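You operate a simulated robot arm through the tools that you are given. There is no shell and no other tool.

Carry out the task below with a simulated robot arm. There is one attempt and no reset: what you move stays moved.

## Task
Change the SALE card in the card frame for the NEW card.
Fine: loosen the frame screw, draw the SALE card out and stand it in the free groove of the card rest. Slide the NEW card down into the frame, then tighten the screw.

Only the result counts: the job must be done as asked and must still hold three seconds after the hand-in. Knocking over, shifting, dropping, spilling or breaking anything else fails it.

## Robot
A 7-joint arm with a two-finger gripper, fixed in place. Base frame: the origin is at the foot of the arm, x ahead of it, y to its left, z up; the work surface is at about z = 0.88. Lengths are in m, angles in degrees, forces in N, time in s.
With the tool pointing down near the work surface it reaches from about 0.32 to 0.76 m from the base axis. Its first joint turns from -166.0 to 166.0 degrees. Payload 1.71 kg.
The tool frame sits at the grasp point between the pads (the TCP): z along the fingers, y along the line on which they close. The tips reach 0.02 m beyond it. Largest opening 0.096 m; the body of the gripper starts 0.113 m behind the TCP.
Orientation is that of the tool frame in the base frame, as a unit quaternion [w, x, y, z]. With the fingers straight down and closing along the base's y, the tool's x points along the base's -x, its y along +y and its z along -z.

## Interface
- The arm moves only by the tool move_arm. Its argument "steps" is a list that holds one entry, the list of rows, each a list of 7 numbers: the shift along the tool's x, y, z in m, then the turn, a rotation vector about the tool's x, y, z in degrees, then the closure, from 0 (fully open) to 1 (shut). In form: [[[dx, dy, dz, ax, ay, az, jaw], ...]]. A call has 1 to 20 rows; each row shifts and turns the commanded pose from where the row before left it, along the tool's axes as they then stand. Rows are played at 5 a second. More than 0.05 m and 8.6 degrees between two rows, or a gripper value outside its range, and nothing of the call is played. A pose out of reach is approached as far as the arm can. The call stops where the force on the tool passes 40 N (or 10 N more than at its start, if that is more) or the arm is blocked; 0.2 s more then pass. The fingers move at their own pace (about 0.153 m/s each) and stop on an object; they squeeze with about 25 N. The grip force told is the motor's: it shows also when the fingers shut on nothing. Time passes only in rows, and 0.2 s behind the last, so rows that do not move let the fingers close. The reply holds the time, the measured pose of the TCP, the force on the tool along the base axes, the opening and the grip force, in the units named above and with some noise, with the torque about the TCP (base axes, N m) and any sound that the robot's microphone picked up.
- Cameras (640 x 400 px; columns grow to the right, rows downward): "scene" is fixed at [0.2197, -0.6507, 1.4882]; the picture's right is [0.66, -0.75, 0.00], its down [-0.50, -0.44, -0.74] and it looks along [0.56, 0.49, -0.67] (base axes); focal length 241 px, centre (320, 200). "wrist" rides on the gripper at [0.066, 0.014, -0.145] in the tool frame; the picture's right is [-0.21, 0.98, 0.00], its down [-0.88, -0.18, -0.45] and it looks along [-0.44, -0.09, 0.90] (tool axes); focal length 275 px, centre (320, 200). There is no depth. A picture from a camera that has moved, and an enlarged one, comes with that camera's place and axes in the base frame and with its lens.
- capture(camera): a new picture of that camera. The clock stands still meanwhile.
- move_column(by): slides the trunk up (or, below 0, down) by that many m; the arm rides with it, the base frame stays. It gives what a move gives, with no picture.
- inspect(camera, box): a new picture of the part [left, top, right, bottom] of that camera's present view, enlarged. The clock stands still meanwhile.
- sign_off(): hands the job in; it is judged then, once.

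Places have to be worked out from the pictures, the camera data and where the tool is seen. Open the gripper and draw the arm clear of the work before you hand the job in, unless the task says otherwise.

The tools are called as name(argument=value, ...) on one line, values as JSON. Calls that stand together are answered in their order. move_arm: Moves the arm, as the interface text tells. Its arguments: {"type":"object","properties":{"steps":{"type":"array","items":{"type":"array","items":{"type":"array","items":{"type":"number"}}}}},"required":["steps"]} The other tools are called the same way: move_column (by) slides the trunk up or down; capture (camera) takes a picture; inspect (camera, box) takes an enlarged picture of a part of a camera's view; sign_off () hands the job in.

At the start:

```text
t: 0.0
position: [0.4241, -0.4239, 1.3252]
ee_rot: [-0.001, 0.0, 1.0, 0.0]
ft_force: [0.8, -1.0, 0.0]
torque: [-0.02, -0.01, 0.0]
finger_gap: 0.096
grasp_force: 0.0
trunk travel left (down, up): [-0.325, 0.061]
```

scene: 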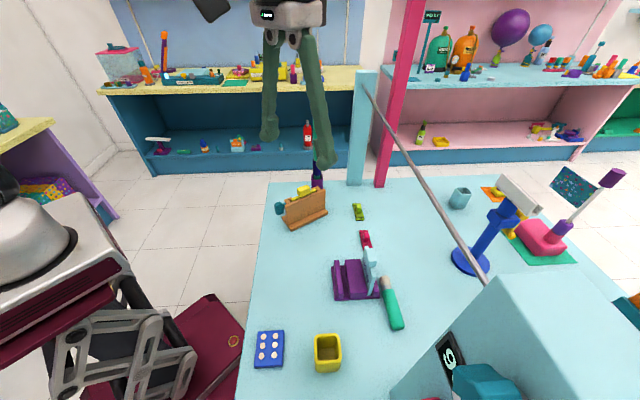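
wrist: 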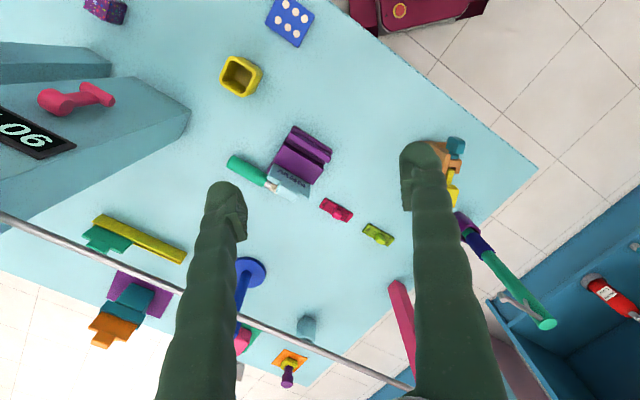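

I'll take enlarged looks at the card frame and the card rest first.

inspect(camera="scene", box=[250, 170, 410, 270])

inspect(camera="scene", box=[310, 220, 438, 300])

inspect(camera="wrist", box=[220, 100, 380, 200])

inspect(camera="wrist", box=[400, 120, 528, 200])

```text
4.00 times, centred on (330, 220) of scene
camera zoom: at [0.2197, -0.6507, 1.4882], right [0.66, -0.75, 0.0], down [-0.5, -0.44, -0.74], along [0.56, 0.49, -0.67], focal length 962 px, centre (280, 120)
```

zoom: 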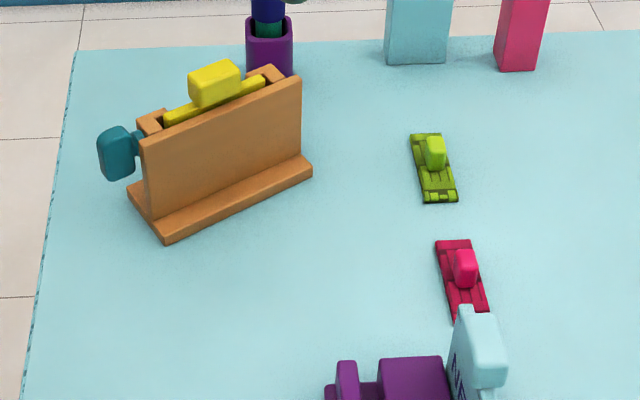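

```text
5.00 times, centred on (374, 260) of scene
camera zoom: at [0.2197, -0.6507, 1.4882], right [0.66, -0.75, 0.0], down [-0.5, -0.44, -0.74], along [0.56, 0.49, -0.67], focal length 1203 px, centre (50, -100)
```

zoom: 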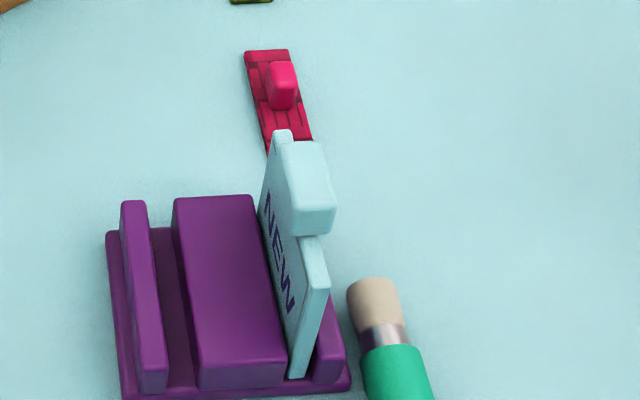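

```text
4.00 times, centred on (300, 150) of wrist
camera zoom: at [0.3583, -0.4113, 1.4684], right [0.21, 0.98, 0.0], down [0.88, -0.18, 0.44], along [0.43, -0.09, -0.9], focal length 1101 px, centre (400, 400)
```

zoom: 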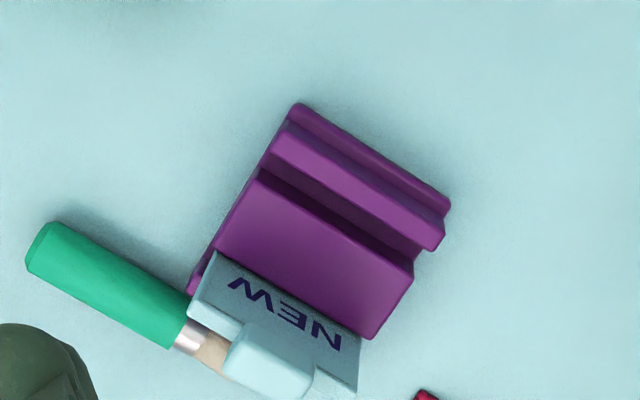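

```text
5.00 times, centred on (464, 160) of wrist
camera zoom: at [0.3583, -0.4113, 1.4684], right [0.21, 0.98, 0.0], down [0.88, -0.18, 0.44], along [0.43, -0.09, -0.9], focal length 1376 px, centre (-400, 400)
```

zoom: 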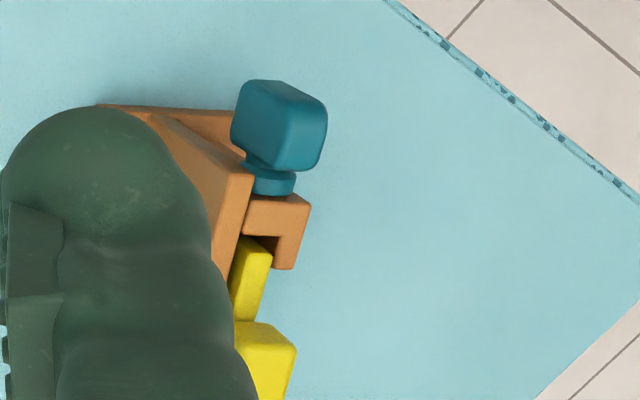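

From the scene picture I place the frame (orange, SALE card yellow, teal screw) near (0.62,-0.22) with its long axis about -15° from x. The card rest (purple) is near (0.54,-0.50) with grooves at about 45°, and a bar crosses the table at about z 1.25. I move the wrist camera over the frame for a better look.

move_arm(steps=[[[-0.016, 0.029, 0.029, 0, 0, 0, 0], [-0.016, 0.029, 0.029, 0, 0, 0, 0], [-0.016, 0.029, 0.029, 0, 0, 0, 0], [-0.016, 0.029, 0.029, 0, 0, 0, 0], [-0.016, 0.029, 0.029, 0, 0, 0, 0], [-0.016, 0.029, 0.029, 0, 0, 0, 0], [0, 0, 0, 0, 0, 0, 0]]])

capture(camera="wrist")

capture(camera="scene")

```text
t: 1.6
position: [0.499, -0.2507, 1.1557]
ee_rot: [0.006, 0.001, 1.0, -0.001]
ft_force: [0.0, -0.4, -0.2]
torque: [0.01, -0.05, 0.01]
finger_gap: 0.0961
grasp_force: 0.1
trunk travel left (down, up): [-0.325, 0.061]
```

```text
taken
camera wrist: at [0.4303, -0.2373, 1.2985], right [0.21, 0.98, 0.0], down [0.87, -0.19, 0.46], along [0.45, -0.09, -0.89], focal length 275 px, centre (320, 200)
```

wrist: 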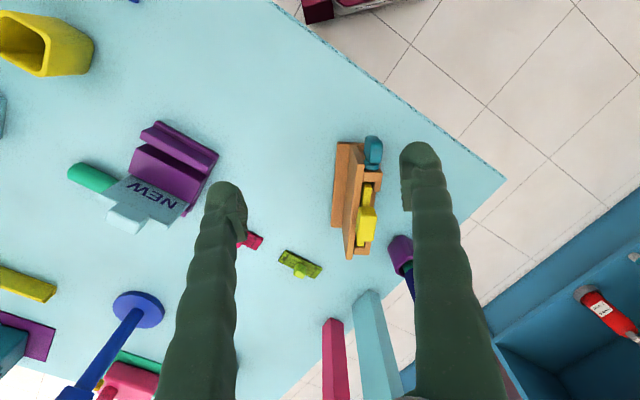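

```text
taken
```

scene: 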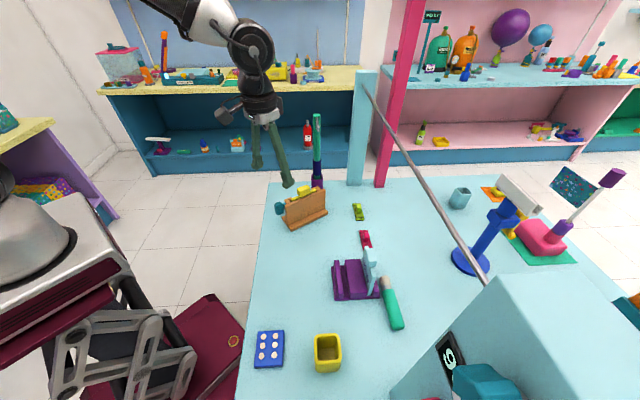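

The measured x is about 2 cm short of the command, so I let the arm settle and enlarge the frame in the wrist view.

move_arm(steps=[[[0, 0, 0, 0, 0, 0, 0], [0, 0, 0, 0, 0, 0, 0], [0, 0, 0, 0, 0, 0, 0]]])

inspect(camera="wrist", box=[272, 110, 432, 270])

inspect(camera="wrist", box=[60, 100, 260, 260])

inspect(camera="scene", box=[265, 175, 345, 235])

```text
t: 2.4
position: [0.4988, -0.2498, 1.157]
ee_rot: [0.007, 0.001, 1.0, -0.001]
ft_force: [-0.6, 1.0, 0.6]
torque: [0.02, -0.03, 0.01]
finger_gap: 0.096
grasp_force: 0.0
trunk travel left (down, up): [-0.325, 0.061]
```

```text
2.50 times, centred on (352, 190) of wrist
camera zoom: at [0.4313, -0.2373, 1.2984], right [0.21, 0.98, 0.0], down [0.87, -0.18, 0.46], along [0.45, -0.09, -0.89], focal length 688 px, centre (240, 225)
```

zoom: 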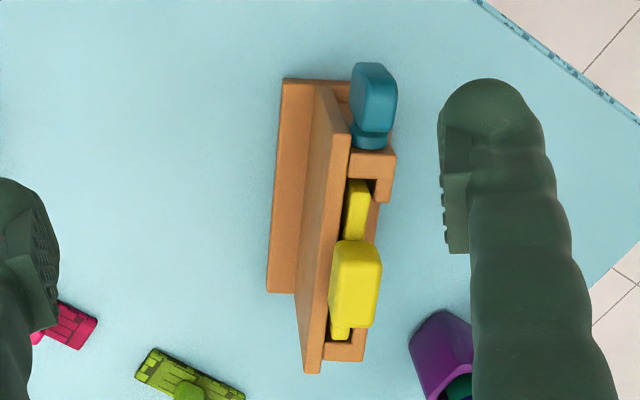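

```text
2.50 times, centred on (160, 180) of wrist
camera zoom: at [0.4313, -0.2373, 1.2984], right [0.21, 0.98, 0.0], down [0.87, -0.18, 0.46], along [0.45, -0.09, -0.89], focal length 688 px, centre (720, 250)
```

zoom: 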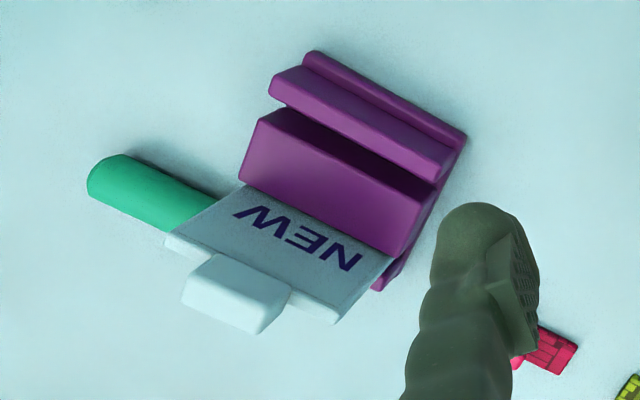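

```text
6.67 times, centred on (305, 205) of scene
camera zoom: at [0.2197, -0.6507, 1.4882], right [0.66, -0.75, 0.0], down [-0.5, -0.44, -0.74], along [0.56, 0.49, -0.67], focal length 1604 px, centre (420, 167)
```

zoom: 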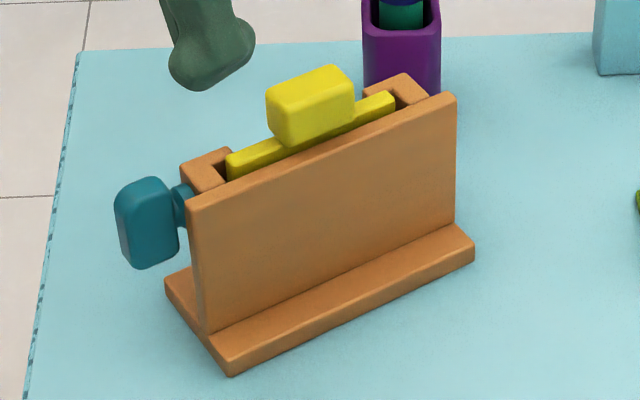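

The screw head is a flat upright paddle on the near end of the frame, and the card slides in from the top. I move to the +y side and tilt the tool to see the other face of the frame and the paddle.

move_arm(steps=[[[-0.022, 0.0425, 0, 0, 0, 0, 0], [-0.022, 0.0425, 0, 0, 0, 0, 0], [-0.022, 0.0425, 0, 0, 0, 0, 0], [-0.022, 0.0425, 0, 0, 0, 0, 0], [0, 0, 0.03, 0, 0, 0, 0], [0, 0, 0.03, 0, 0, 0, 0], [0, 0, 0.03, 0, 0, 0, 0], [0, 0, 0, 8.3, 0, 0, 0], [0, 0, 0, 8.3, 0, 0, 0], [0, 0, 0, 8.3, 0, 0, 0], [0, 0, 0, 8.3, 0, 0, 0], [0, 0, 0, 8.3, 0, 0, 0], [0, 0, 0, 8.3, 0, 0, 0], [0, 0, 0, 0, 0, 0, 0]]])

capture(camera="wrist")

capture(camera="scene")

```text
t: 5.4
position: [0.5908, -0.0803, 1.0689]
ee_rot: [0.006, 0.005, 0.907, -0.421]
ft_force: [0.6, 0.3, 0.0]
torque: [-0.01, -0.01, 0.0]
finger_gap: 0.096
grasp_force: 0.0
trunk travel left (down, up): [-0.325, 0.061]
```

```text
taken
camera wrist: at [0.524, 0.0386, 1.15], right [0.22, 0.63, -0.74], down [0.87, 0.22, 0.44], along [0.44, -0.74, -0.5], focal length 275 px, centre (320, 200)
```

wrist: 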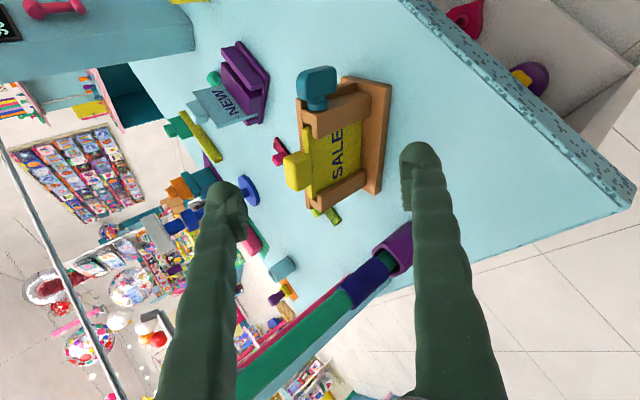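

```text
taken
```

scene: 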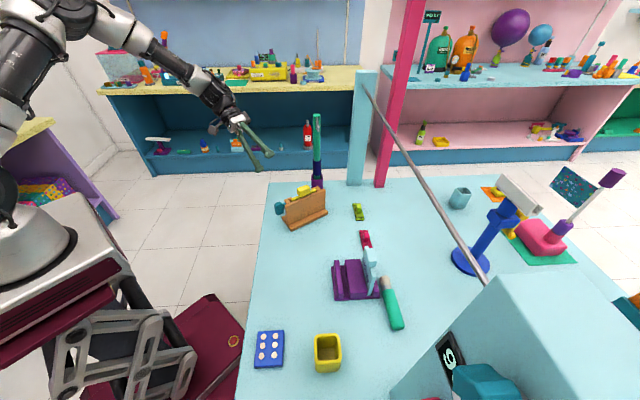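

SALE's lettering faces the +y (open window) side of the frame. I enlarge this view to measure the frame, the card and the screw head.

inspect(camera="wrist", box=[260, 50, 420, 230])

inspect(camera="wrist", box=[170, 30, 290, 150])

```text
2.22 times, centred on (340, 140) of wrist
camera zoom: at [0.524, 0.0386, 1.15], right [0.22, 0.63, -0.74], down [0.87, 0.22, 0.44], along [0.44, -0.74, -0.5], focal length 612 px, centre (276, 333)
```

zoom: 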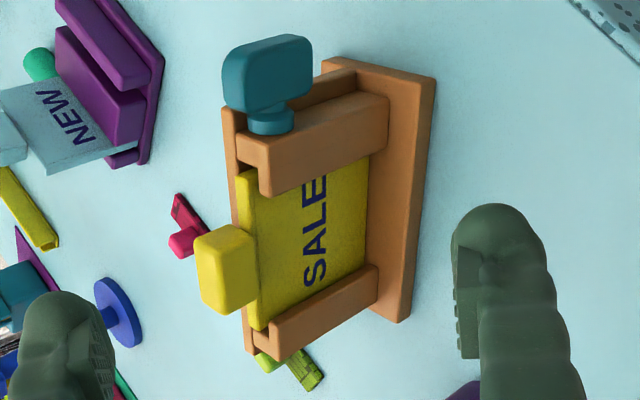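

```text
3.33 times, centred on (230, 90) of wrist
camera zoom: at [0.524, 0.0386, 1.15], right [0.22, 0.63, -0.74], down [0.87, 0.22, 0.44], along [0.44, -0.74, -0.5], focal length 918 px, centre (620, 567)
```

zoom: 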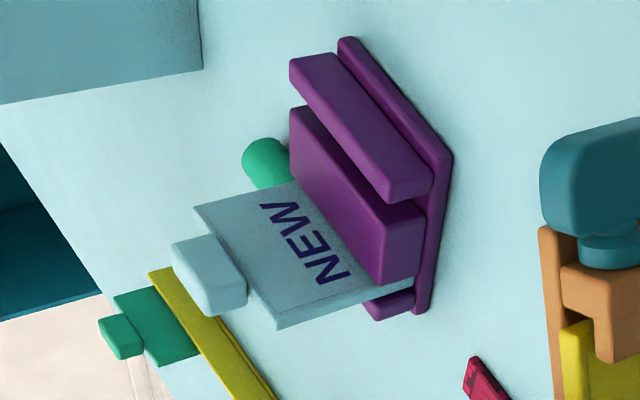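

SALE faces +y, and combining the two views puts the paddle centre at about (0.544,-0.197,0.962). I look at the arm itself in the scene view to judge how high its shoulder is before planning a sideways approach to the screw.

inspect(camera="scene", box=[0, 0, 320, 200])

inspect(camera="scene", box=[0, 150, 320, 350])

```text
2.00 times, centred on (160, 100) of scene
camera zoom: at [0.2197, -0.6507, 1.4882], right [0.66, -0.75, 0.0], down [-0.5, -0.44, -0.74], along [0.56, 0.49, -0.67], focal length 481 px, centre (640, 400)
```

zoom: 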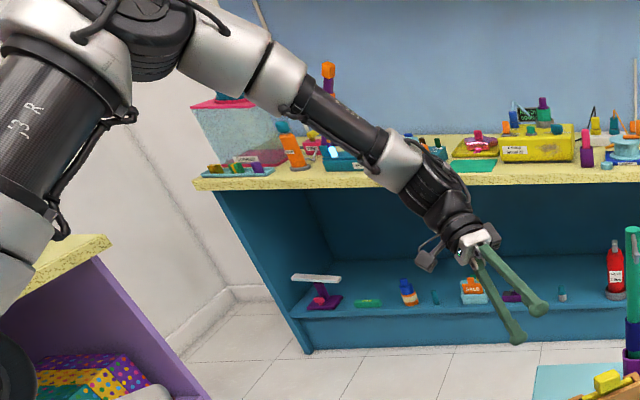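

```text
2.00 times, centred on (160, 250) of scene
camera zoom: at [0.2197, -0.6507, 1.4882], right [0.66, -0.75, 0.0], down [-0.5, -0.44, -0.74], along [0.56, 0.49, -0.67], focal length 481 px, centre (640, 100)
```

zoom: 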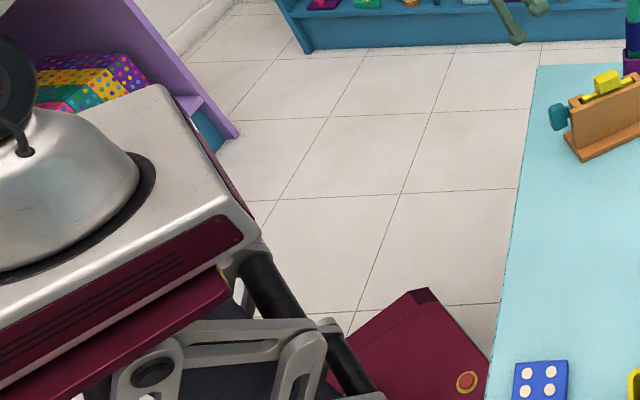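

The arm's shoulder sits well above the table. I untilt, raise and back off a little, then test pitching the tool toward horizontal along the screw axis to see how far the arm can follow.

move_arm(steps=[[[0, 0, 0, -8.3, 0, 0, 0], [0, 0, 0, -8.3, 0, 0, 0], [0, 0, 0, -8.3, 0, 0, 0], [0, 0, 0, -8.3, 0, 0, 0], [0, 0, 0, -8.3, 0, 0, 0], [0, 0, 0, -8.3, 0, 0, 0], [0.02, 0, -0.04, 0, 0, 7.5, 0], [0.02, 0, -0.04, 0, 0, 7.5, 0], [0, 0, 0, 0, -8.5, 0, 0], [0, 0, 0, 0, -8.5, 0, 0], [0, 0, 0, 0, -8.5, 0, 0], [0, 0, 0, 0, -8.5, 0, 0], [0, 0, 0, 0, -8.5, 0, 0], [0, 0, 0, 0, -8.5, 0, 0], [0, 0, 0, 0, 0, 0, 0]]])

```text
t: 8.6
position: [0.5511, -0.0786, 1.1484]
ee_rot: [0.433, 0.119, 0.892, -0.056]
ft_force: [0.3, 0.1, 0.4]
torque: [-0.01, -0.05, 0.02]
finger_gap: 0.0961
grasp_force: 0.0
trunk travel left (down, up): [-0.325, 0.061]
```

The arm followed to a 51° pitch without trouble, so I continue toward horizontal.

move_arm(steps=[[[0, 0, 0, 0, -8.5, 0, 0], [0, 0, 0, 0, -8.5, 0, 0], [0, 0, 0, 0, -8.5, 0, 0], [0, 0, 0, 0, -8.5, 0, 0], [0, 0, 0, 0, -5, 0, 0], [0, 0, 0, 0, 0, 0, 0]]])

capture(camera="scene")

capture(camera="wrist")

```text
t: 10.0
position: [0.5503, -0.078, 1.1496]
ee_rot: [0.705, 0.093, 0.697, -0.092]
ft_force: [-0.3, 0.0, -0.1]
torque: [0.01, 0.01, 0.0]
finger_gap: 0.0961
grasp_force: 0.0
trunk travel left (down, up): [-0.325, 0.061]
```

```text
taken
```

scene: 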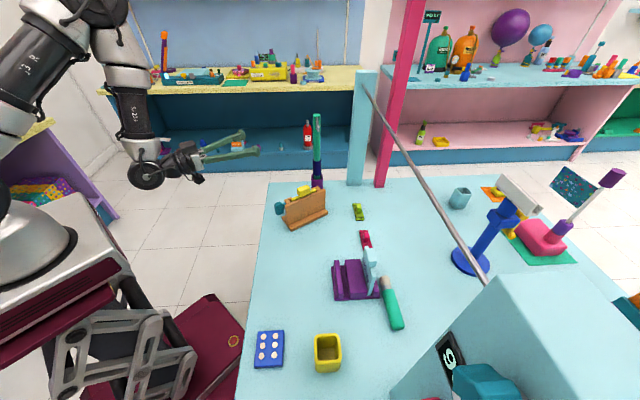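

```text
taken
camera wrist: at [0.4142, -0.0278, 1.0806], right [0.25, 0.95, 0.21], down [-0.49, -0.06, 0.87], along [0.84, -0.32, 0.45], focal length 275 px, centre (320, 200)
```

wrist: 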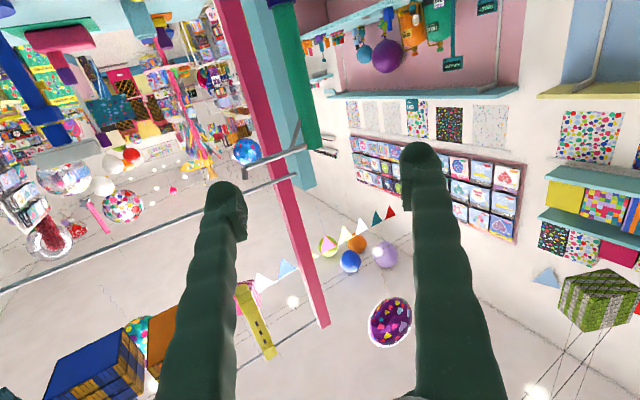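

Horizontal works (tool z now along (0.966,-0.259,0), closing line horizontal). I move it down to z≈1.0, behind the paddle with clear space, and check the view before the final height.

move_arm(steps=[[[0.03, -0.0233, -0.0063, 0, 0, 0, 0], [0.03, -0.0233, -0.0063, 0, 0, 0, 0], [0.03, -0.0233, -0.0063, 0, 0, 0, 0], [0.03, -0.0233, -0.0063, 0, 0, 0, 0], [0.03, -0.0233, -0.0063, 0, 0, 0, 0], [0, 0, 0, 0, 0, 0, 0]]])

capture(camera="scene")

capture(camera="wrist")

```text
t: 11.4
position: [0.492, -0.1853, 0.9973]
ee_rot: [0.702, 0.098, 0.698, -0.096]
ft_force: [0.6, -0.4, 0.0]
torque: [0.0, -0.06, -0.03]
finger_gap: 0.0959
grasp_force: 0.1
trunk travel left (down, up): [-0.325, 0.061]
```

```text
taken
```

scene: 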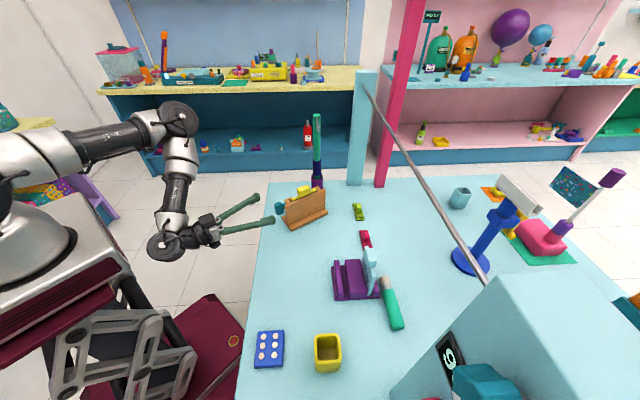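

```text
taken
camera wrist: at [0.3554, -0.1328, 0.9299], right [0.26, 0.94, 0.21], down [-0.48, -0.06, 0.87], along [0.84, -0.33, 0.44], focal length 275 px, centre (320, 200)
```

wrist: 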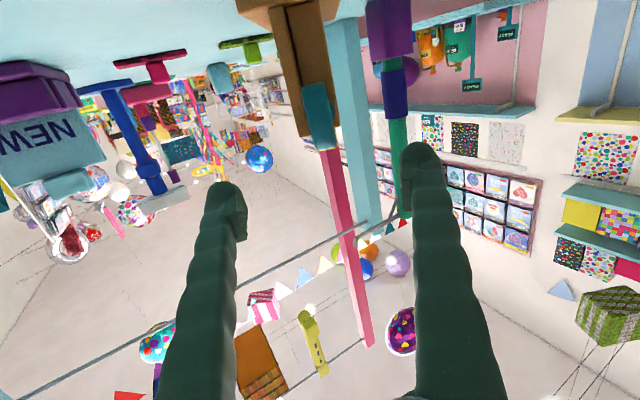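

The arm holds this pose well. The teal paddle appears head-on between the fingers (picture is upside down), so I enlarge it to line up.

inspect(camera="wrist", box=[230, 0, 390, 170])

inspect(camera="scene", box=[230, 170, 342, 240])

```text
2.35 times, centred on (310, 85) of wrist
camera zoom: at [0.3554, -0.1328, 0.9299], right [0.26, 0.94, 0.21], down [-0.48, -0.06, 0.87], along [0.84, -0.33, 0.44], focal length 648 px, centre (344, 471)
```

zoom: 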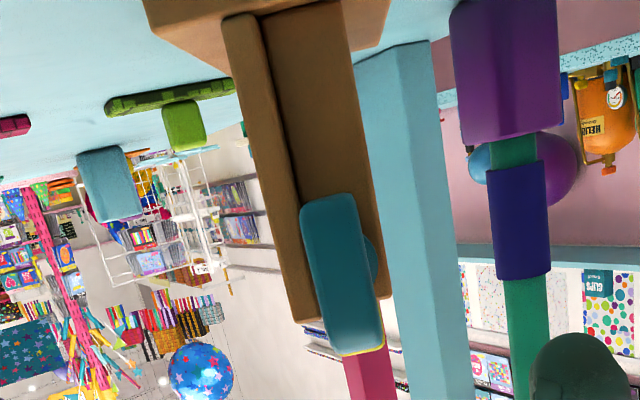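

```text
5.71 times, centred on (286, 205) of scene
camera zoom: at [0.2197, -0.6507, 1.4882], right [0.66, -0.75, 0.0], down [-0.5, -0.44, -0.74], along [0.56, 0.49, -0.67], focal length 1375 px, centre (514, 171)
```

zoom: 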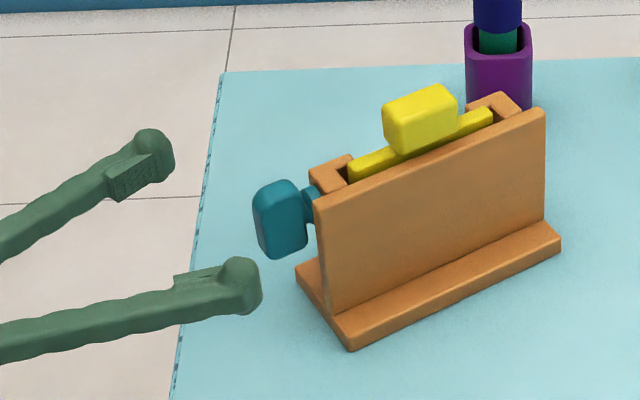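

The paddle's near face sits at about tool offset (0.035, 0.005, 0.039), so the screw axis is near z 0.962. I lower to that height, shift slightly, advance so the open fingers straddle the paddle, and check.

move_arm(steps=[[[0.0175, 0.0025, 0, 0, 0, 0, 0], [0.0175, 0.0025, 0, 0, 0, 0, 0], [0, 0, 0, 0, 0, 0, 0]]])

inspect(camera="wrist", box=[200, 50, 456, 210])

inspect(camera="scene", box=[230, 170, 342, 240])

```text
t: 12.2
position: [0.4931, -0.1776, 0.9625]
ee_rot: [0.703, 0.096, 0.699, -0.095]
ft_force: [0.3, -0.6, -0.2]
torque: [0.01, -0.01, -0.01]
finger_gap: 0.096
grasp_force: 0.0
trunk travel left (down, up): [-0.325, 0.061]
```

```text
2.50 times, centred on (328, 130) of wrist
camera zoom: at [0.3573, -0.127, 0.8945], right [0.26, 0.94, 0.21], down [-0.48, -0.06, 0.87], along [0.84, -0.33, 0.44], focal length 688 px, centre (300, 375)
```

zoom: 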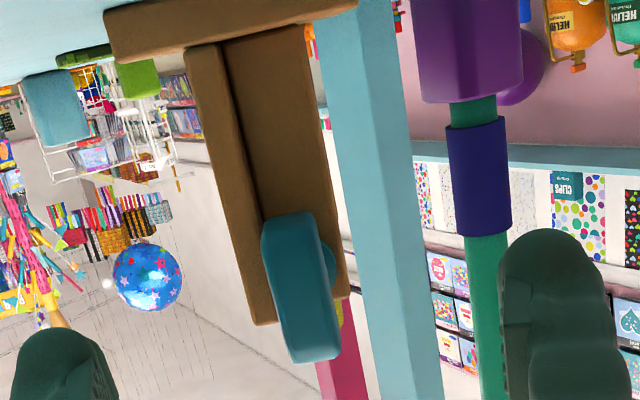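

```text
5.71 times, centred on (286, 205) of scene
camera zoom: at [0.2197, -0.6507, 1.4882], right [0.66, -0.75, 0.0], down [-0.5, -0.44, -0.74], along [0.56, 0.49, -0.67], focal length 1375 px, centre (514, 171)
```

zoom: 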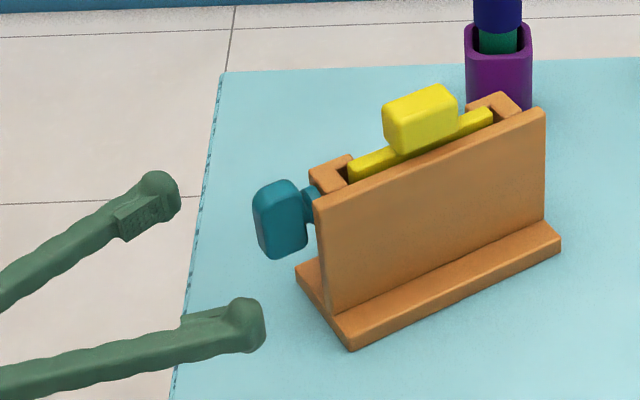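

Alignment is good (paddle about 2 mm off centre). I advance about 47 mm along the screw axis with the fingers open.

move_arm(steps=[[[0.001, 0.0005, 0.016, 0, 0, 0, 0], [0.001, 0.0005, 0.016, 0, 0, 0, 0], [0, 0, 0.015, 0, 0, 0, 0], [0, 0, 0, 0, 0, 0, 0]]])

capture(camera="wrist")

inspect(camera="scene", box=[230, 170, 342, 240])

```text
t: 13.2
position: [0.5404, -0.1897, 0.9617]
ee_rot: [0.705, 0.093, 0.696, -0.092]
ft_force: [-0.1, 0.3, 0.1]
torque: [-0.03, 0.0, -0.01]
finger_gap: 0.0958
grasp_force: 0.1
trunk travel left (down, up): [-0.325, 0.061]
```

```text
taken
camera wrist: at [0.4042, -0.1388, 0.893], right [0.25, 0.95, 0.21], down [-0.49, -0.06, 0.87], along [0.84, -0.32, 0.45], focal length 275 px, centre (320, 200)
```

wrist: 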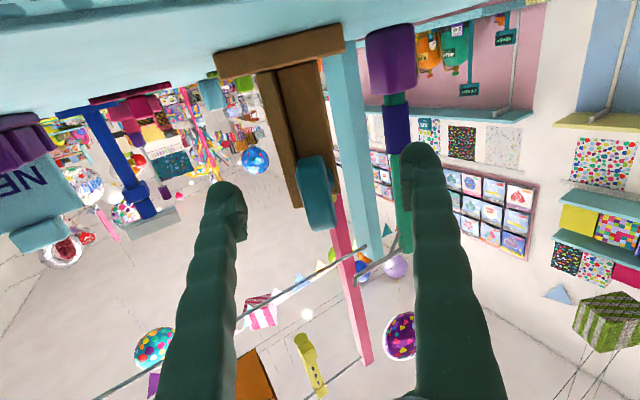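

```text
5.71 times, centred on (286, 205) of scene
camera zoom: at [0.2197, -0.6507, 1.4882], right [0.66, -0.75, 0.0], down [-0.5, -0.44, -0.74], along [0.56, 0.49, -0.67], focal length 1375 px, centre (514, 171)
```

zoom: 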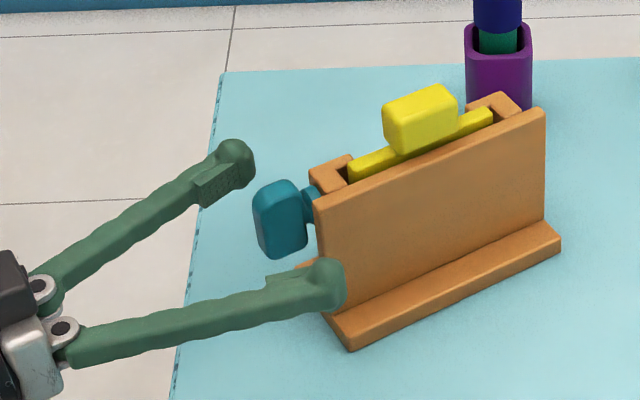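

The paddle is centred between the open fingers. I close on it now and read the forces.

move_arm(steps=[[[0, 0, 0, 0, 0, 0, 0.6], [0, 0, 0, 0, 0, 0, 0.8], [0, 0, 0, 0, 0, 0, 1], [0, 0, 0, 0, 0, 0, 1], [0, 0, 0, 0, 0, 0, 1]]])

inspect(camera="scene", box=[230, 170, 342, 240])

inspect(camera="wrist", box=[200, 50, 456, 250])

```text
t: 14.4
position: [0.5398, -0.1891, 0.9613]
ee_rot: [0.705, 0.093, 0.697, -0.092]
ft_force: [-0.8, 0.8, 1.1]
torque: [-0.11, -0.02, -0.07]
finger_gap: 0.0233
grasp_force: 24.5
trunk travel left (down, up): [-0.325, 0.061]
```

```text
5.71 times, centred on (286, 205) of scene
camera zoom: at [0.2197, -0.6507, 1.4882], right [0.66, -0.75, 0.0], down [-0.5, -0.44, -0.74], along [0.56, 0.49, -0.67], focal length 1375 px, centre (514, 171)
```

zoom: 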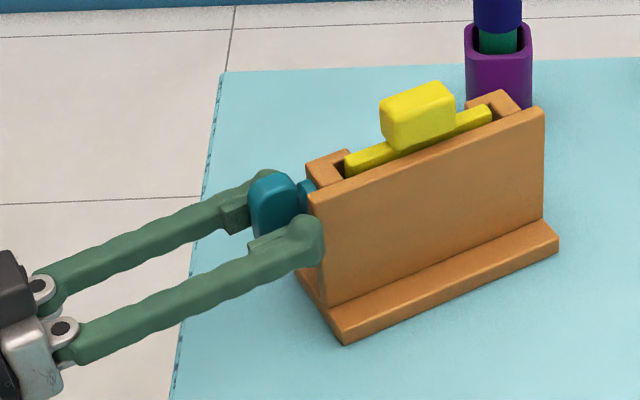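

```text
2.00 times, centred on (328, 150) of wrist
camera zoom: at [0.4041, -0.1387, 0.893], right [0.25, 0.95, 0.21], down [-0.49, -0.06, 0.87], along [0.84, -0.32, 0.45], focal length 551 px, centre (304, 300)
```

zoom: 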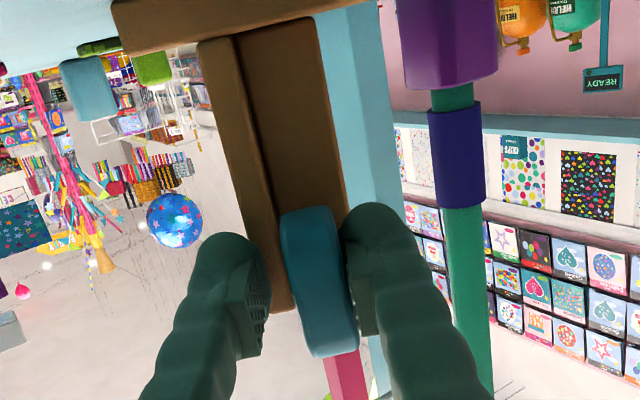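

The fingers stopped at a 23 mm gap, and the frame's near end seems to have moved a few mm. I take close-up views of the grip to see how the paddle sits between the pads.

inspect(camera="wrist", box=[280, 130, 376, 240])

inspect(camera="scene", box=[265, 190, 305, 220])

```text
3.64 times, centred on (328, 185) of wrist
camera zoom: at [0.4041, -0.1387, 0.893], right [0.25, 0.95, 0.21], down [-0.49, -0.06, 0.87], along [0.84, -0.32, 0.45], focal length 1001 px, centre (291, 254)
```

zoom: 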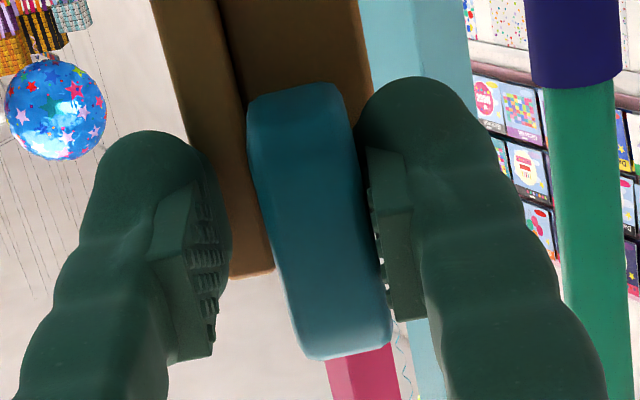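

```text
13.33 times, centred on (285, 205) of scene
camera zoom: at [0.2197, -0.6507, 1.4882], right [0.66, -0.75, 0.0], down [-0.5, -0.44, -0.74], along [0.56, 0.49, -0.67], focal length 3208 px, centre (787, 133)
```

zoom: 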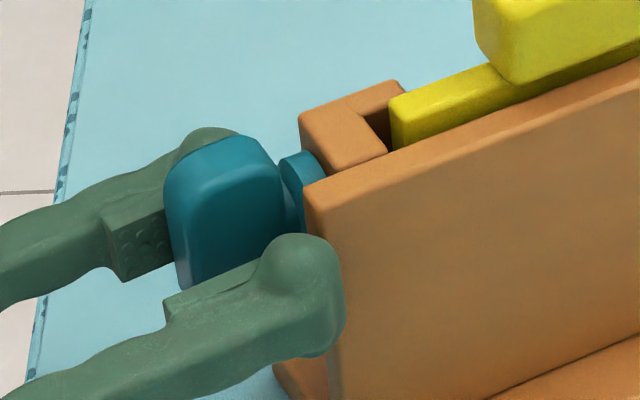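

The −y finger's tip caught the near edge of the frame's back plate instead of the paddle, so I went in too deep. I open, back out 12 mm so the tips stay short of the plate, and look again.

move_arm(steps=[[[0, 0, 0, 0, 0, 0, 0.3], [0, 0, 0, 0, 0, 0, 0.3], [0, 0, -0.012, 0, 0, 0, 0.3], [0, 0, 0, 0, 0, 0, 0.3], [0, 0, 0, 0, 0, 0, 0.3]]])

inspect(camera="scene", box=[230, 170, 342, 240])

inspect(camera="scene", box=[265, 190, 305, 220])

inspect(camera="wrist", box=[256, 100, 416, 240])

```text
t: 15.6
position: [0.5289, -0.1841, 0.9599]
ee_rot: [0.706, 0.093, 0.696, -0.092]
ft_force: [0.0, -0.2, -0.5]
torque: [0.01, -0.01, 0.01]
finger_gap: 0.0671
grasp_force: 0.0
trunk travel left (down, up): [-0.325, 0.061]
```

```text
5.71 times, centred on (286, 205) of scene
camera zoom: at [0.2197, -0.6507, 1.4882], right [0.66, -0.75, 0.0], down [-0.5, -0.44, -0.74], along [0.56, 0.49, -0.67], focal length 1375 px, centre (514, 171)
```

zoom: 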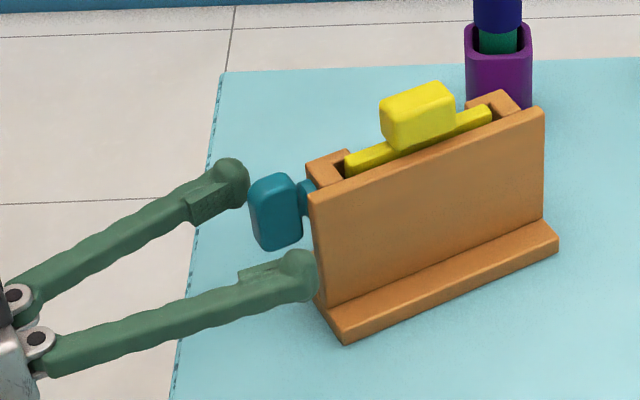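

```text
13.33 times, centred on (285, 205) of scene
camera zoom: at [0.2197, -0.6507, 1.4882], right [0.66, -0.75, 0.0], down [-0.5, -0.44, -0.74], along [0.56, 0.49, -0.67], focal length 3208 px, centre (787, 133)
```

zoom: 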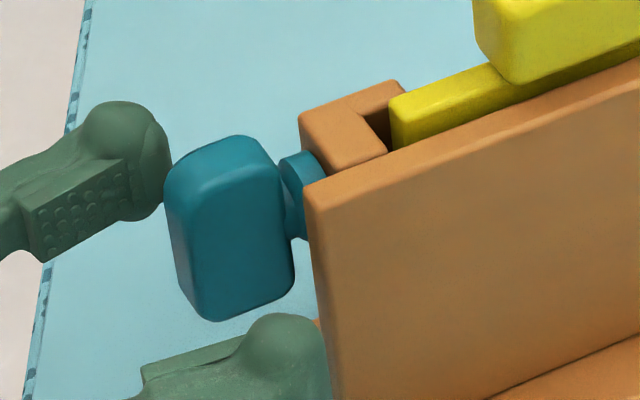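

```text
2.86 times, centred on (336, 170) of wrist
camera zoom: at [0.3924, -0.1347, 0.8924], right [0.25, 0.95, 0.21], down [-0.49, -0.06, 0.87], along [0.84, -0.32, 0.45], focal length 786 px, centre (274, 286)
```

zoom: 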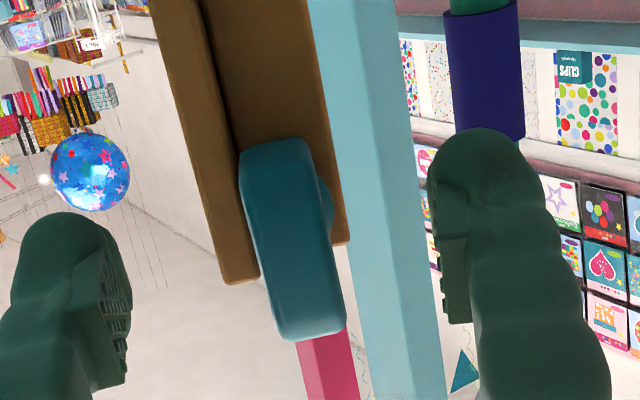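

The paddle centre is about 20 mm ahead of the TCP, 3 mm to +y and 1.5 mm below it. The plate edge is around 28 mm ahead, so I advance only 4 mm, centre up and close again.

move_arm(steps=[[[0.0015, 0.003, 0.004, 0, 0, 0, 0.3], [0, 0, 0, 0, 0, 0, 0.5], [0, 0, 0, 0, 0, 0, 0.65], [0, 0, 0, 0, 0, 0, 0.75], [0, 0, 0, 0, 0, 0, 0.75]]])

inspect(camera="scene", box=[265, 190, 305, 220])

inspect(camera="wrist", box=[256, 100, 416, 240])

```text
t: 16.8
position: [0.5337, -0.1816, 0.9595]
ee_rot: [0.706, 0.092, 0.697, -0.092]
ft_force: [-0.7, -0.4, 0.7]
torque: [0.03, 0.0, 0.04]
finger_gap: 0.0241
grasp_force: 0.0
trunk travel left (down, up): [-0.325, 0.061]
```

```text
13.33 times, centred on (285, 205) of scene
camera zoom: at [0.2197, -0.6507, 1.4882], right [0.66, -0.75, 0.0], down [-0.5, -0.44, -0.74], along [0.56, 0.49, -0.67], focal length 3208 px, centre (787, 133)
```

zoom: 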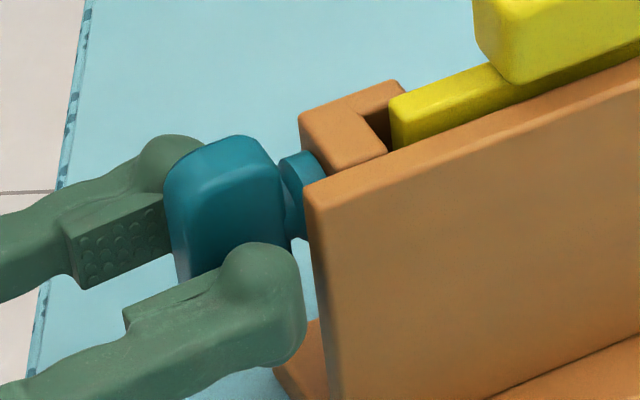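

```text
2.86 times, centred on (336, 170) of wrist
camera zoom: at [0.3972, -0.132, 0.8912], right [0.25, 0.95, 0.21], down [-0.49, -0.06, 0.87], along [0.84, -0.32, 0.45], focal length 786 px, centre (274, 286)
```

zoom: 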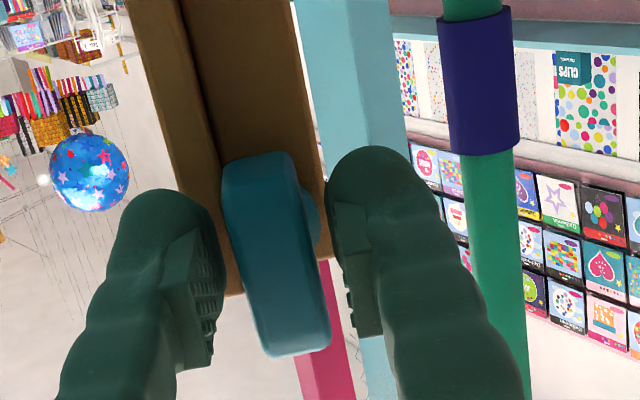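

Now both fingers sit evenly around the paddle and short of the plate. I close fully.

move_arm(steps=[[[0, 0, 0, 0, 0, 0, 0.8], [0, 0, 0, 0, 0, 0, 0.85], [0, 0, 0, 0, 0, 0, 1], [0, 0, 0, 0, 0, 0, 1]]])

inspect(camera="scene", box=[230, 170, 342, 240])

inspect(camera="wrist", box=[256, 100, 416, 240])

```text
t: 17.8
position: [0.533, -0.182, 0.96]
ee_rot: [0.706, 0.092, 0.697, -0.092]
ft_force: [0.6, 0.8, 0.0]
torque: [-0.01, -0.02, -0.06]
finger_gap: 0.0151
grasp_force: 25.2
trunk travel left (down, up): [-0.325, 0.061]
```

```text
5.71 times, centred on (286, 205) of scene
camera zoom: at [0.2197, -0.6507, 1.4882], right [0.66, -0.75, 0.0], down [-0.5, -0.44, -0.74], along [0.56, 0.49, -0.67], focal length 1375 px, centre (514, 171)
```

zoom: 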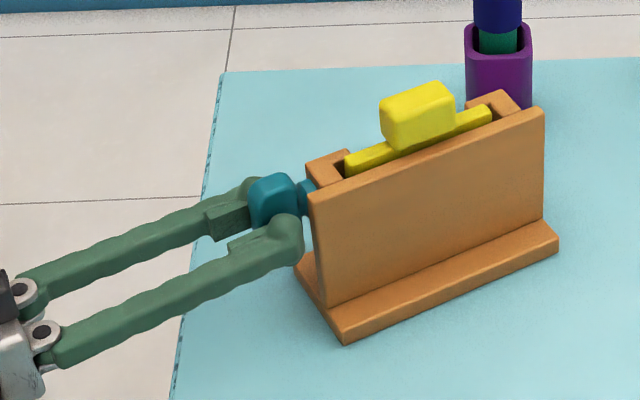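

```text
2.86 times, centred on (336, 170) of wrist
camera zoom: at [0.3972, -0.1321, 0.8912], right [0.25, 0.95, 0.21], down [-0.49, -0.06, 0.87], along [0.84, -0.32, 0.45], focal length 786 px, centre (274, 286)
```

zoom: 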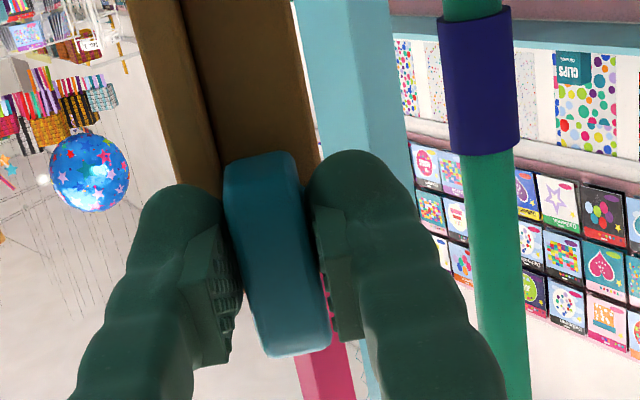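

Firm grip: 15 mm gap, 25 N, and the frame has not moved. I turn counter-clockwise as seen facing the screw (negative about tool z) by 24° first and watch torque and sound.

move_arm(steps=[[[0, 0, 0, 0, 0, -6, 1], [0, 0, 0, 0, 0, -6, 1], [0, 0, 0, 0, 0, -6, 1], [0, 0, 0, 0, 0, -6, 1]]])

inspect(camera="scene", box=[230, 170, 342, 240])

```text
t: 18.8
position: [0.5331, -0.1837, 0.9602]
ee_rot: [0.671, -0.055, 0.7, -0.237]
ft_force: [0.5, -1.3, -0.3]
torque: [0.11, 0.31, -0.11]
finger_gap: 0.015
grasp_force: 25.0
trunk travel left (down, up): [-0.325, 0.061]
```

```text
5.71 times, centred on (286, 205) of scene
camera zoom: at [0.2197, -0.6507, 1.4882], right [0.66, -0.75, 0.0], down [-0.5, -0.44, -0.74], along [0.56, 0.49, -0.67], focal length 1375 px, centre (514, 171)
```

zoom: 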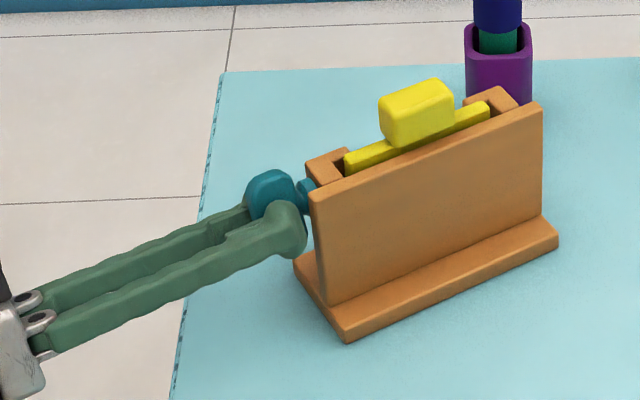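

It turns freely with low torque, and the frame's far end lifted very slightly because the tool pitches up 0.8°. I correct that pitch and continue turning.

move_arm(steps=[[[0, 0, 0, -0.33, 0.73, 0, 1], [0, 0, 0, 0, 0, -7, 1], [0, 0, 0, 0, 0, -7, 1], [0, 0, 0, 0, 0, -7, 1], [0, 0, 0, 0, 0, -7, 1]]])

inspect(camera="scene", box=[230, 170, 342, 240])

```text
t: 20.0
position: [0.5338, -0.1848, 0.9629]
ee_rot: [0.59, -0.224, 0.669, -0.392]
ft_force: [0.3, -4.4, 16.3]
torque: [0.04, -0.23, -0.08]
finger_gap: 0.0151
grasp_force: 25.8
trunk travel left (down, up): [-0.325, 0.061]
```

```text
5.71 times, centred on (286, 205) of scene
camera zoom: at [0.2197, -0.6507, 1.4882], right [0.66, -0.75, 0.0], down [-0.5, -0.44, -0.74], along [0.56, 0.49, -0.67], focal length 1375 px, centre (514, 171)
```

zoom: 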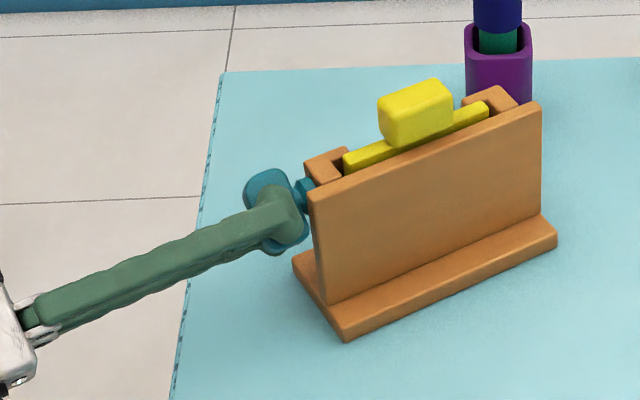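

There is 16 N upward on the tool, so the hand is pressing down a little on the screw. I relieve it by a small upward shift and check.

move_arm(steps=[[[-0.0008, -0.001, 0, 0, 0, 0, 1], [0, 0, 0, 0, 0, 0, 1]]])

```text
t: 20.6
position: [0.5328, -0.1836, 0.9612]
ee_rot: [0.589, -0.224, 0.671, -0.389]
ft_force: [0.4, -5.8, 12.1]
torque: [0.04, -0.11, -0.21]
finger_gap: 0.0149
grasp_force: 24.8
trunk travel left (down, up): [-0.325, 0.061]
```

Still 12 N up and 6 N sideways, so I shift another 3 mm up and 1.5 mm toward −y to follow the screw axis.

move_arm(steps=[[[-0.0004, -0.0016, 0, 0, 0, 0, 1], [-0.0003, -0.0016, 0, 0, 0, 0, 1], [0, 0, 0, 0, 0, 0, 1]]])

inspect(camera="scene", box=[265, 190, 305, 220])

```text
t: 21.4
position: [0.5341, -0.1844, 0.9634]
ee_rot: [0.589, -0.224, 0.672, -0.389]
ft_force: [0.8, 0.0, 0.2]
torque: [0.1, 0.24, -0.04]
finger_gap: 0.0148
grasp_force: 25.1
trunk travel left (down, up): [-0.325, 0.061]
```

```text
13.33 times, centred on (285, 205) of scene
camera zoom: at [0.2197, -0.6507, 1.4882], right [0.66, -0.75, 0.0], down [-0.5, -0.44, -0.74], along [0.56, 0.49, -0.67], focal length 3208 px, centre (787, 133)
```

zoom: 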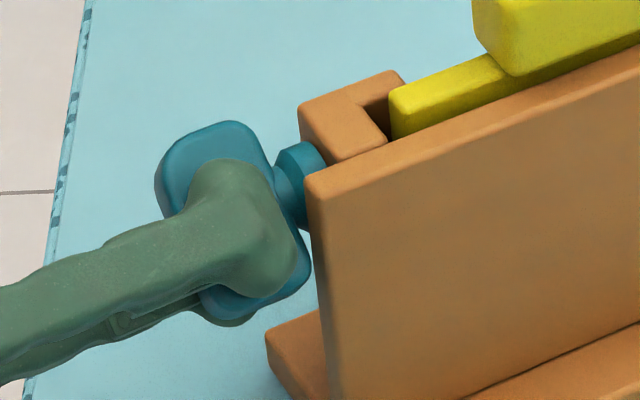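

Forces are back to zero and the paddle has turned about 52°. I continue turning in the same direction.

move_arm(steps=[[[0, 0, 0, 0, 0, -7, 1], [0, 0, 0, 0, 0, -7, 1], [0, 0, 0, 0, 0, -7, 1], [0, 0, 0, 0, 0, 0, 1]]])

```text
t: 22.4
position: [0.533, -0.1851, 0.9652]
ee_rot: [0.509, -0.343, 0.619, -0.49]
ft_force: [-0.1, 0.0, -0.6]
torque: [0.05, 0.06, -0.2]
finger_gap: 0.0148
grasp_force: 25.2
trunk travel left (down, up): [-0.325, 0.061]
```

Still free and force-free at about 73°. I go on to 101°.

move_arm(steps=[[[0, 0, 0, 0, 0, -7, 1], [0, 0, 0, 0, 0, -7, 1], [0, 0, 0, 0, 0, -7, 1], [0, 0, 0, 0, 0, -7, 1], [0, 0, 0, 0, 0, 0, 1]]])

inspect(camera="scene", box=[230, 170, 342, 240])

inspect(camera="scene", box=[265, 190, 305, 220])

```text
t: 23.6
position: [0.5315, -0.1851, 0.9663]
ee_rot: [-0.376, 0.482, -0.515, 0.601]
ft_force: [2.8, 1.1, 13.8]
torque: [-0.01, -0.3, -0.08]
finger_gap: 0.0149
grasp_force: 25.2
trunk travel left (down, up): [-0.325, 0.061]
```

```text
5.71 times, centred on (286, 205) of scene
camera zoom: at [0.2197, -0.6507, 1.4882], right [0.66, -0.75, 0.0], down [-0.5, -0.44, -0.74], along [0.56, 0.49, -0.67], focal length 1375 px, centre (514, 171)
```

zoom: 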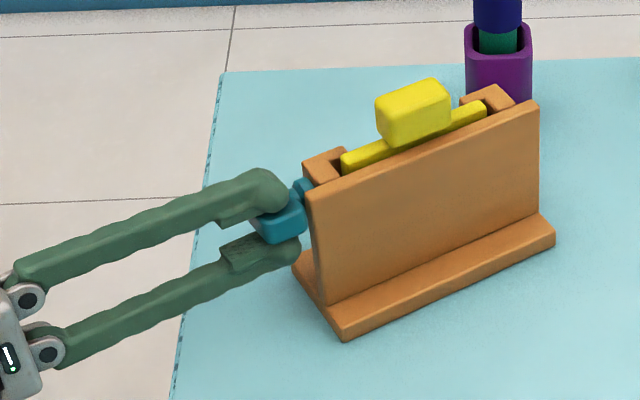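

```text
13.33 times, centred on (285, 205) of scene
camera zoom: at [0.2197, -0.6507, 1.4882], right [0.66, -0.75, 0.0], down [-0.5, -0.44, -0.74], along [0.56, 0.49, -0.67], focal length 3208 px, centre (787, 133)
```

zoom: 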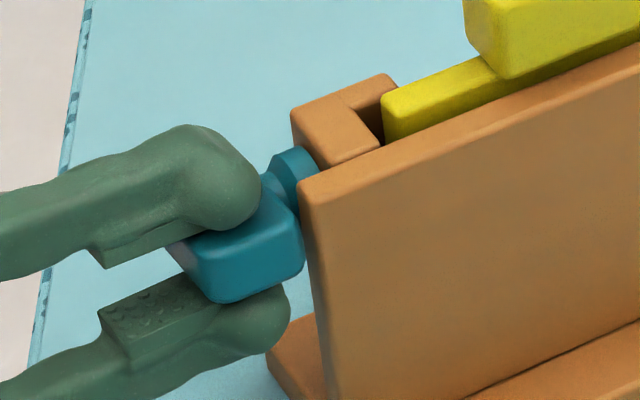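

It's at about 100° now, with a 14 N vertical load again from being slightly off the screw axis. I relieve it by moving up 3 mm.

move_arm(steps=[[[0.0003, -0.0015, 0, 0, 0, 0, 1], [0.0003, -0.0015, 0, 0, 0, 0, 1], [0, 0, 0, 0, 0, 0, 1]]])

capture(camera="wrist")

```text
t: 24.4
position: [0.5316, -0.1844, 0.9653]
ee_rot: [-0.375, 0.482, -0.519, 0.598]
ft_force: [2.1, -1.5, 2.9]
torque: [0.03, 0.03, -0.05]
finger_gap: 0.0145
grasp_force: 25.2
trunk travel left (down, up): [-0.325, 0.061]
```

```text
taken
camera wrist: at [0.3739, -0.213, 0.964], right [0.0, 0.02, -1.0], down [-0.2, 0.98, 0.02], along [0.98, 0.2, 0.01], focal length 275 px, centre (320, 200)
```

wrist: 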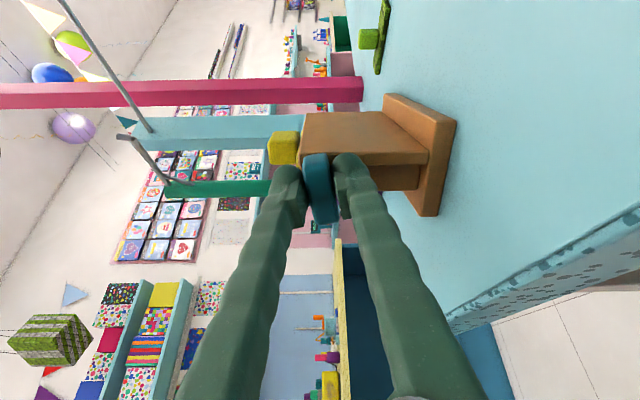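

Loads are low. Nothing has clicked or stopped, so I keep turning to loosen further.

move_arm(steps=[[[0, 0, 0, 0, 0, -7, 1], [0, 0, 0, 0, 0, -7, 1], [0, 0, 0, 0, 0, -7, 1], [0, 0, 0, 0, 0, 0, 1]]])

inspect(camera="scene", box=[230, 170, 342, 240])

```text
t: 25.4
position: [0.5312, -0.1845, 0.9676]
ee_rot: [-0.26, 0.568, -0.421, 0.657]
ft_force: [1.1, 0.9, 0.6]
torque: [0.04, 0.04, 0.07]
finger_gap: 0.0149
grasp_force: 25.2
trunk travel left (down, up): [-0.325, 0.061]
```

```text
5.71 times, centred on (286, 205) of scene
camera zoom: at [0.2197, -0.6507, 1.4882], right [0.66, -0.75, 0.0], down [-0.5, -0.44, -0.74], along [0.56, 0.49, -0.67], focal length 1375 px, centre (514, 171)
```

zoom: 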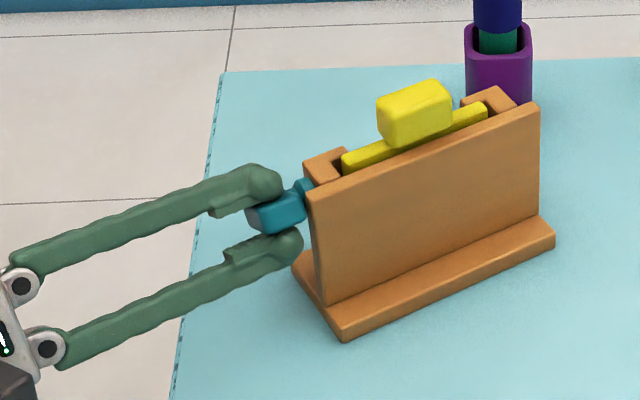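

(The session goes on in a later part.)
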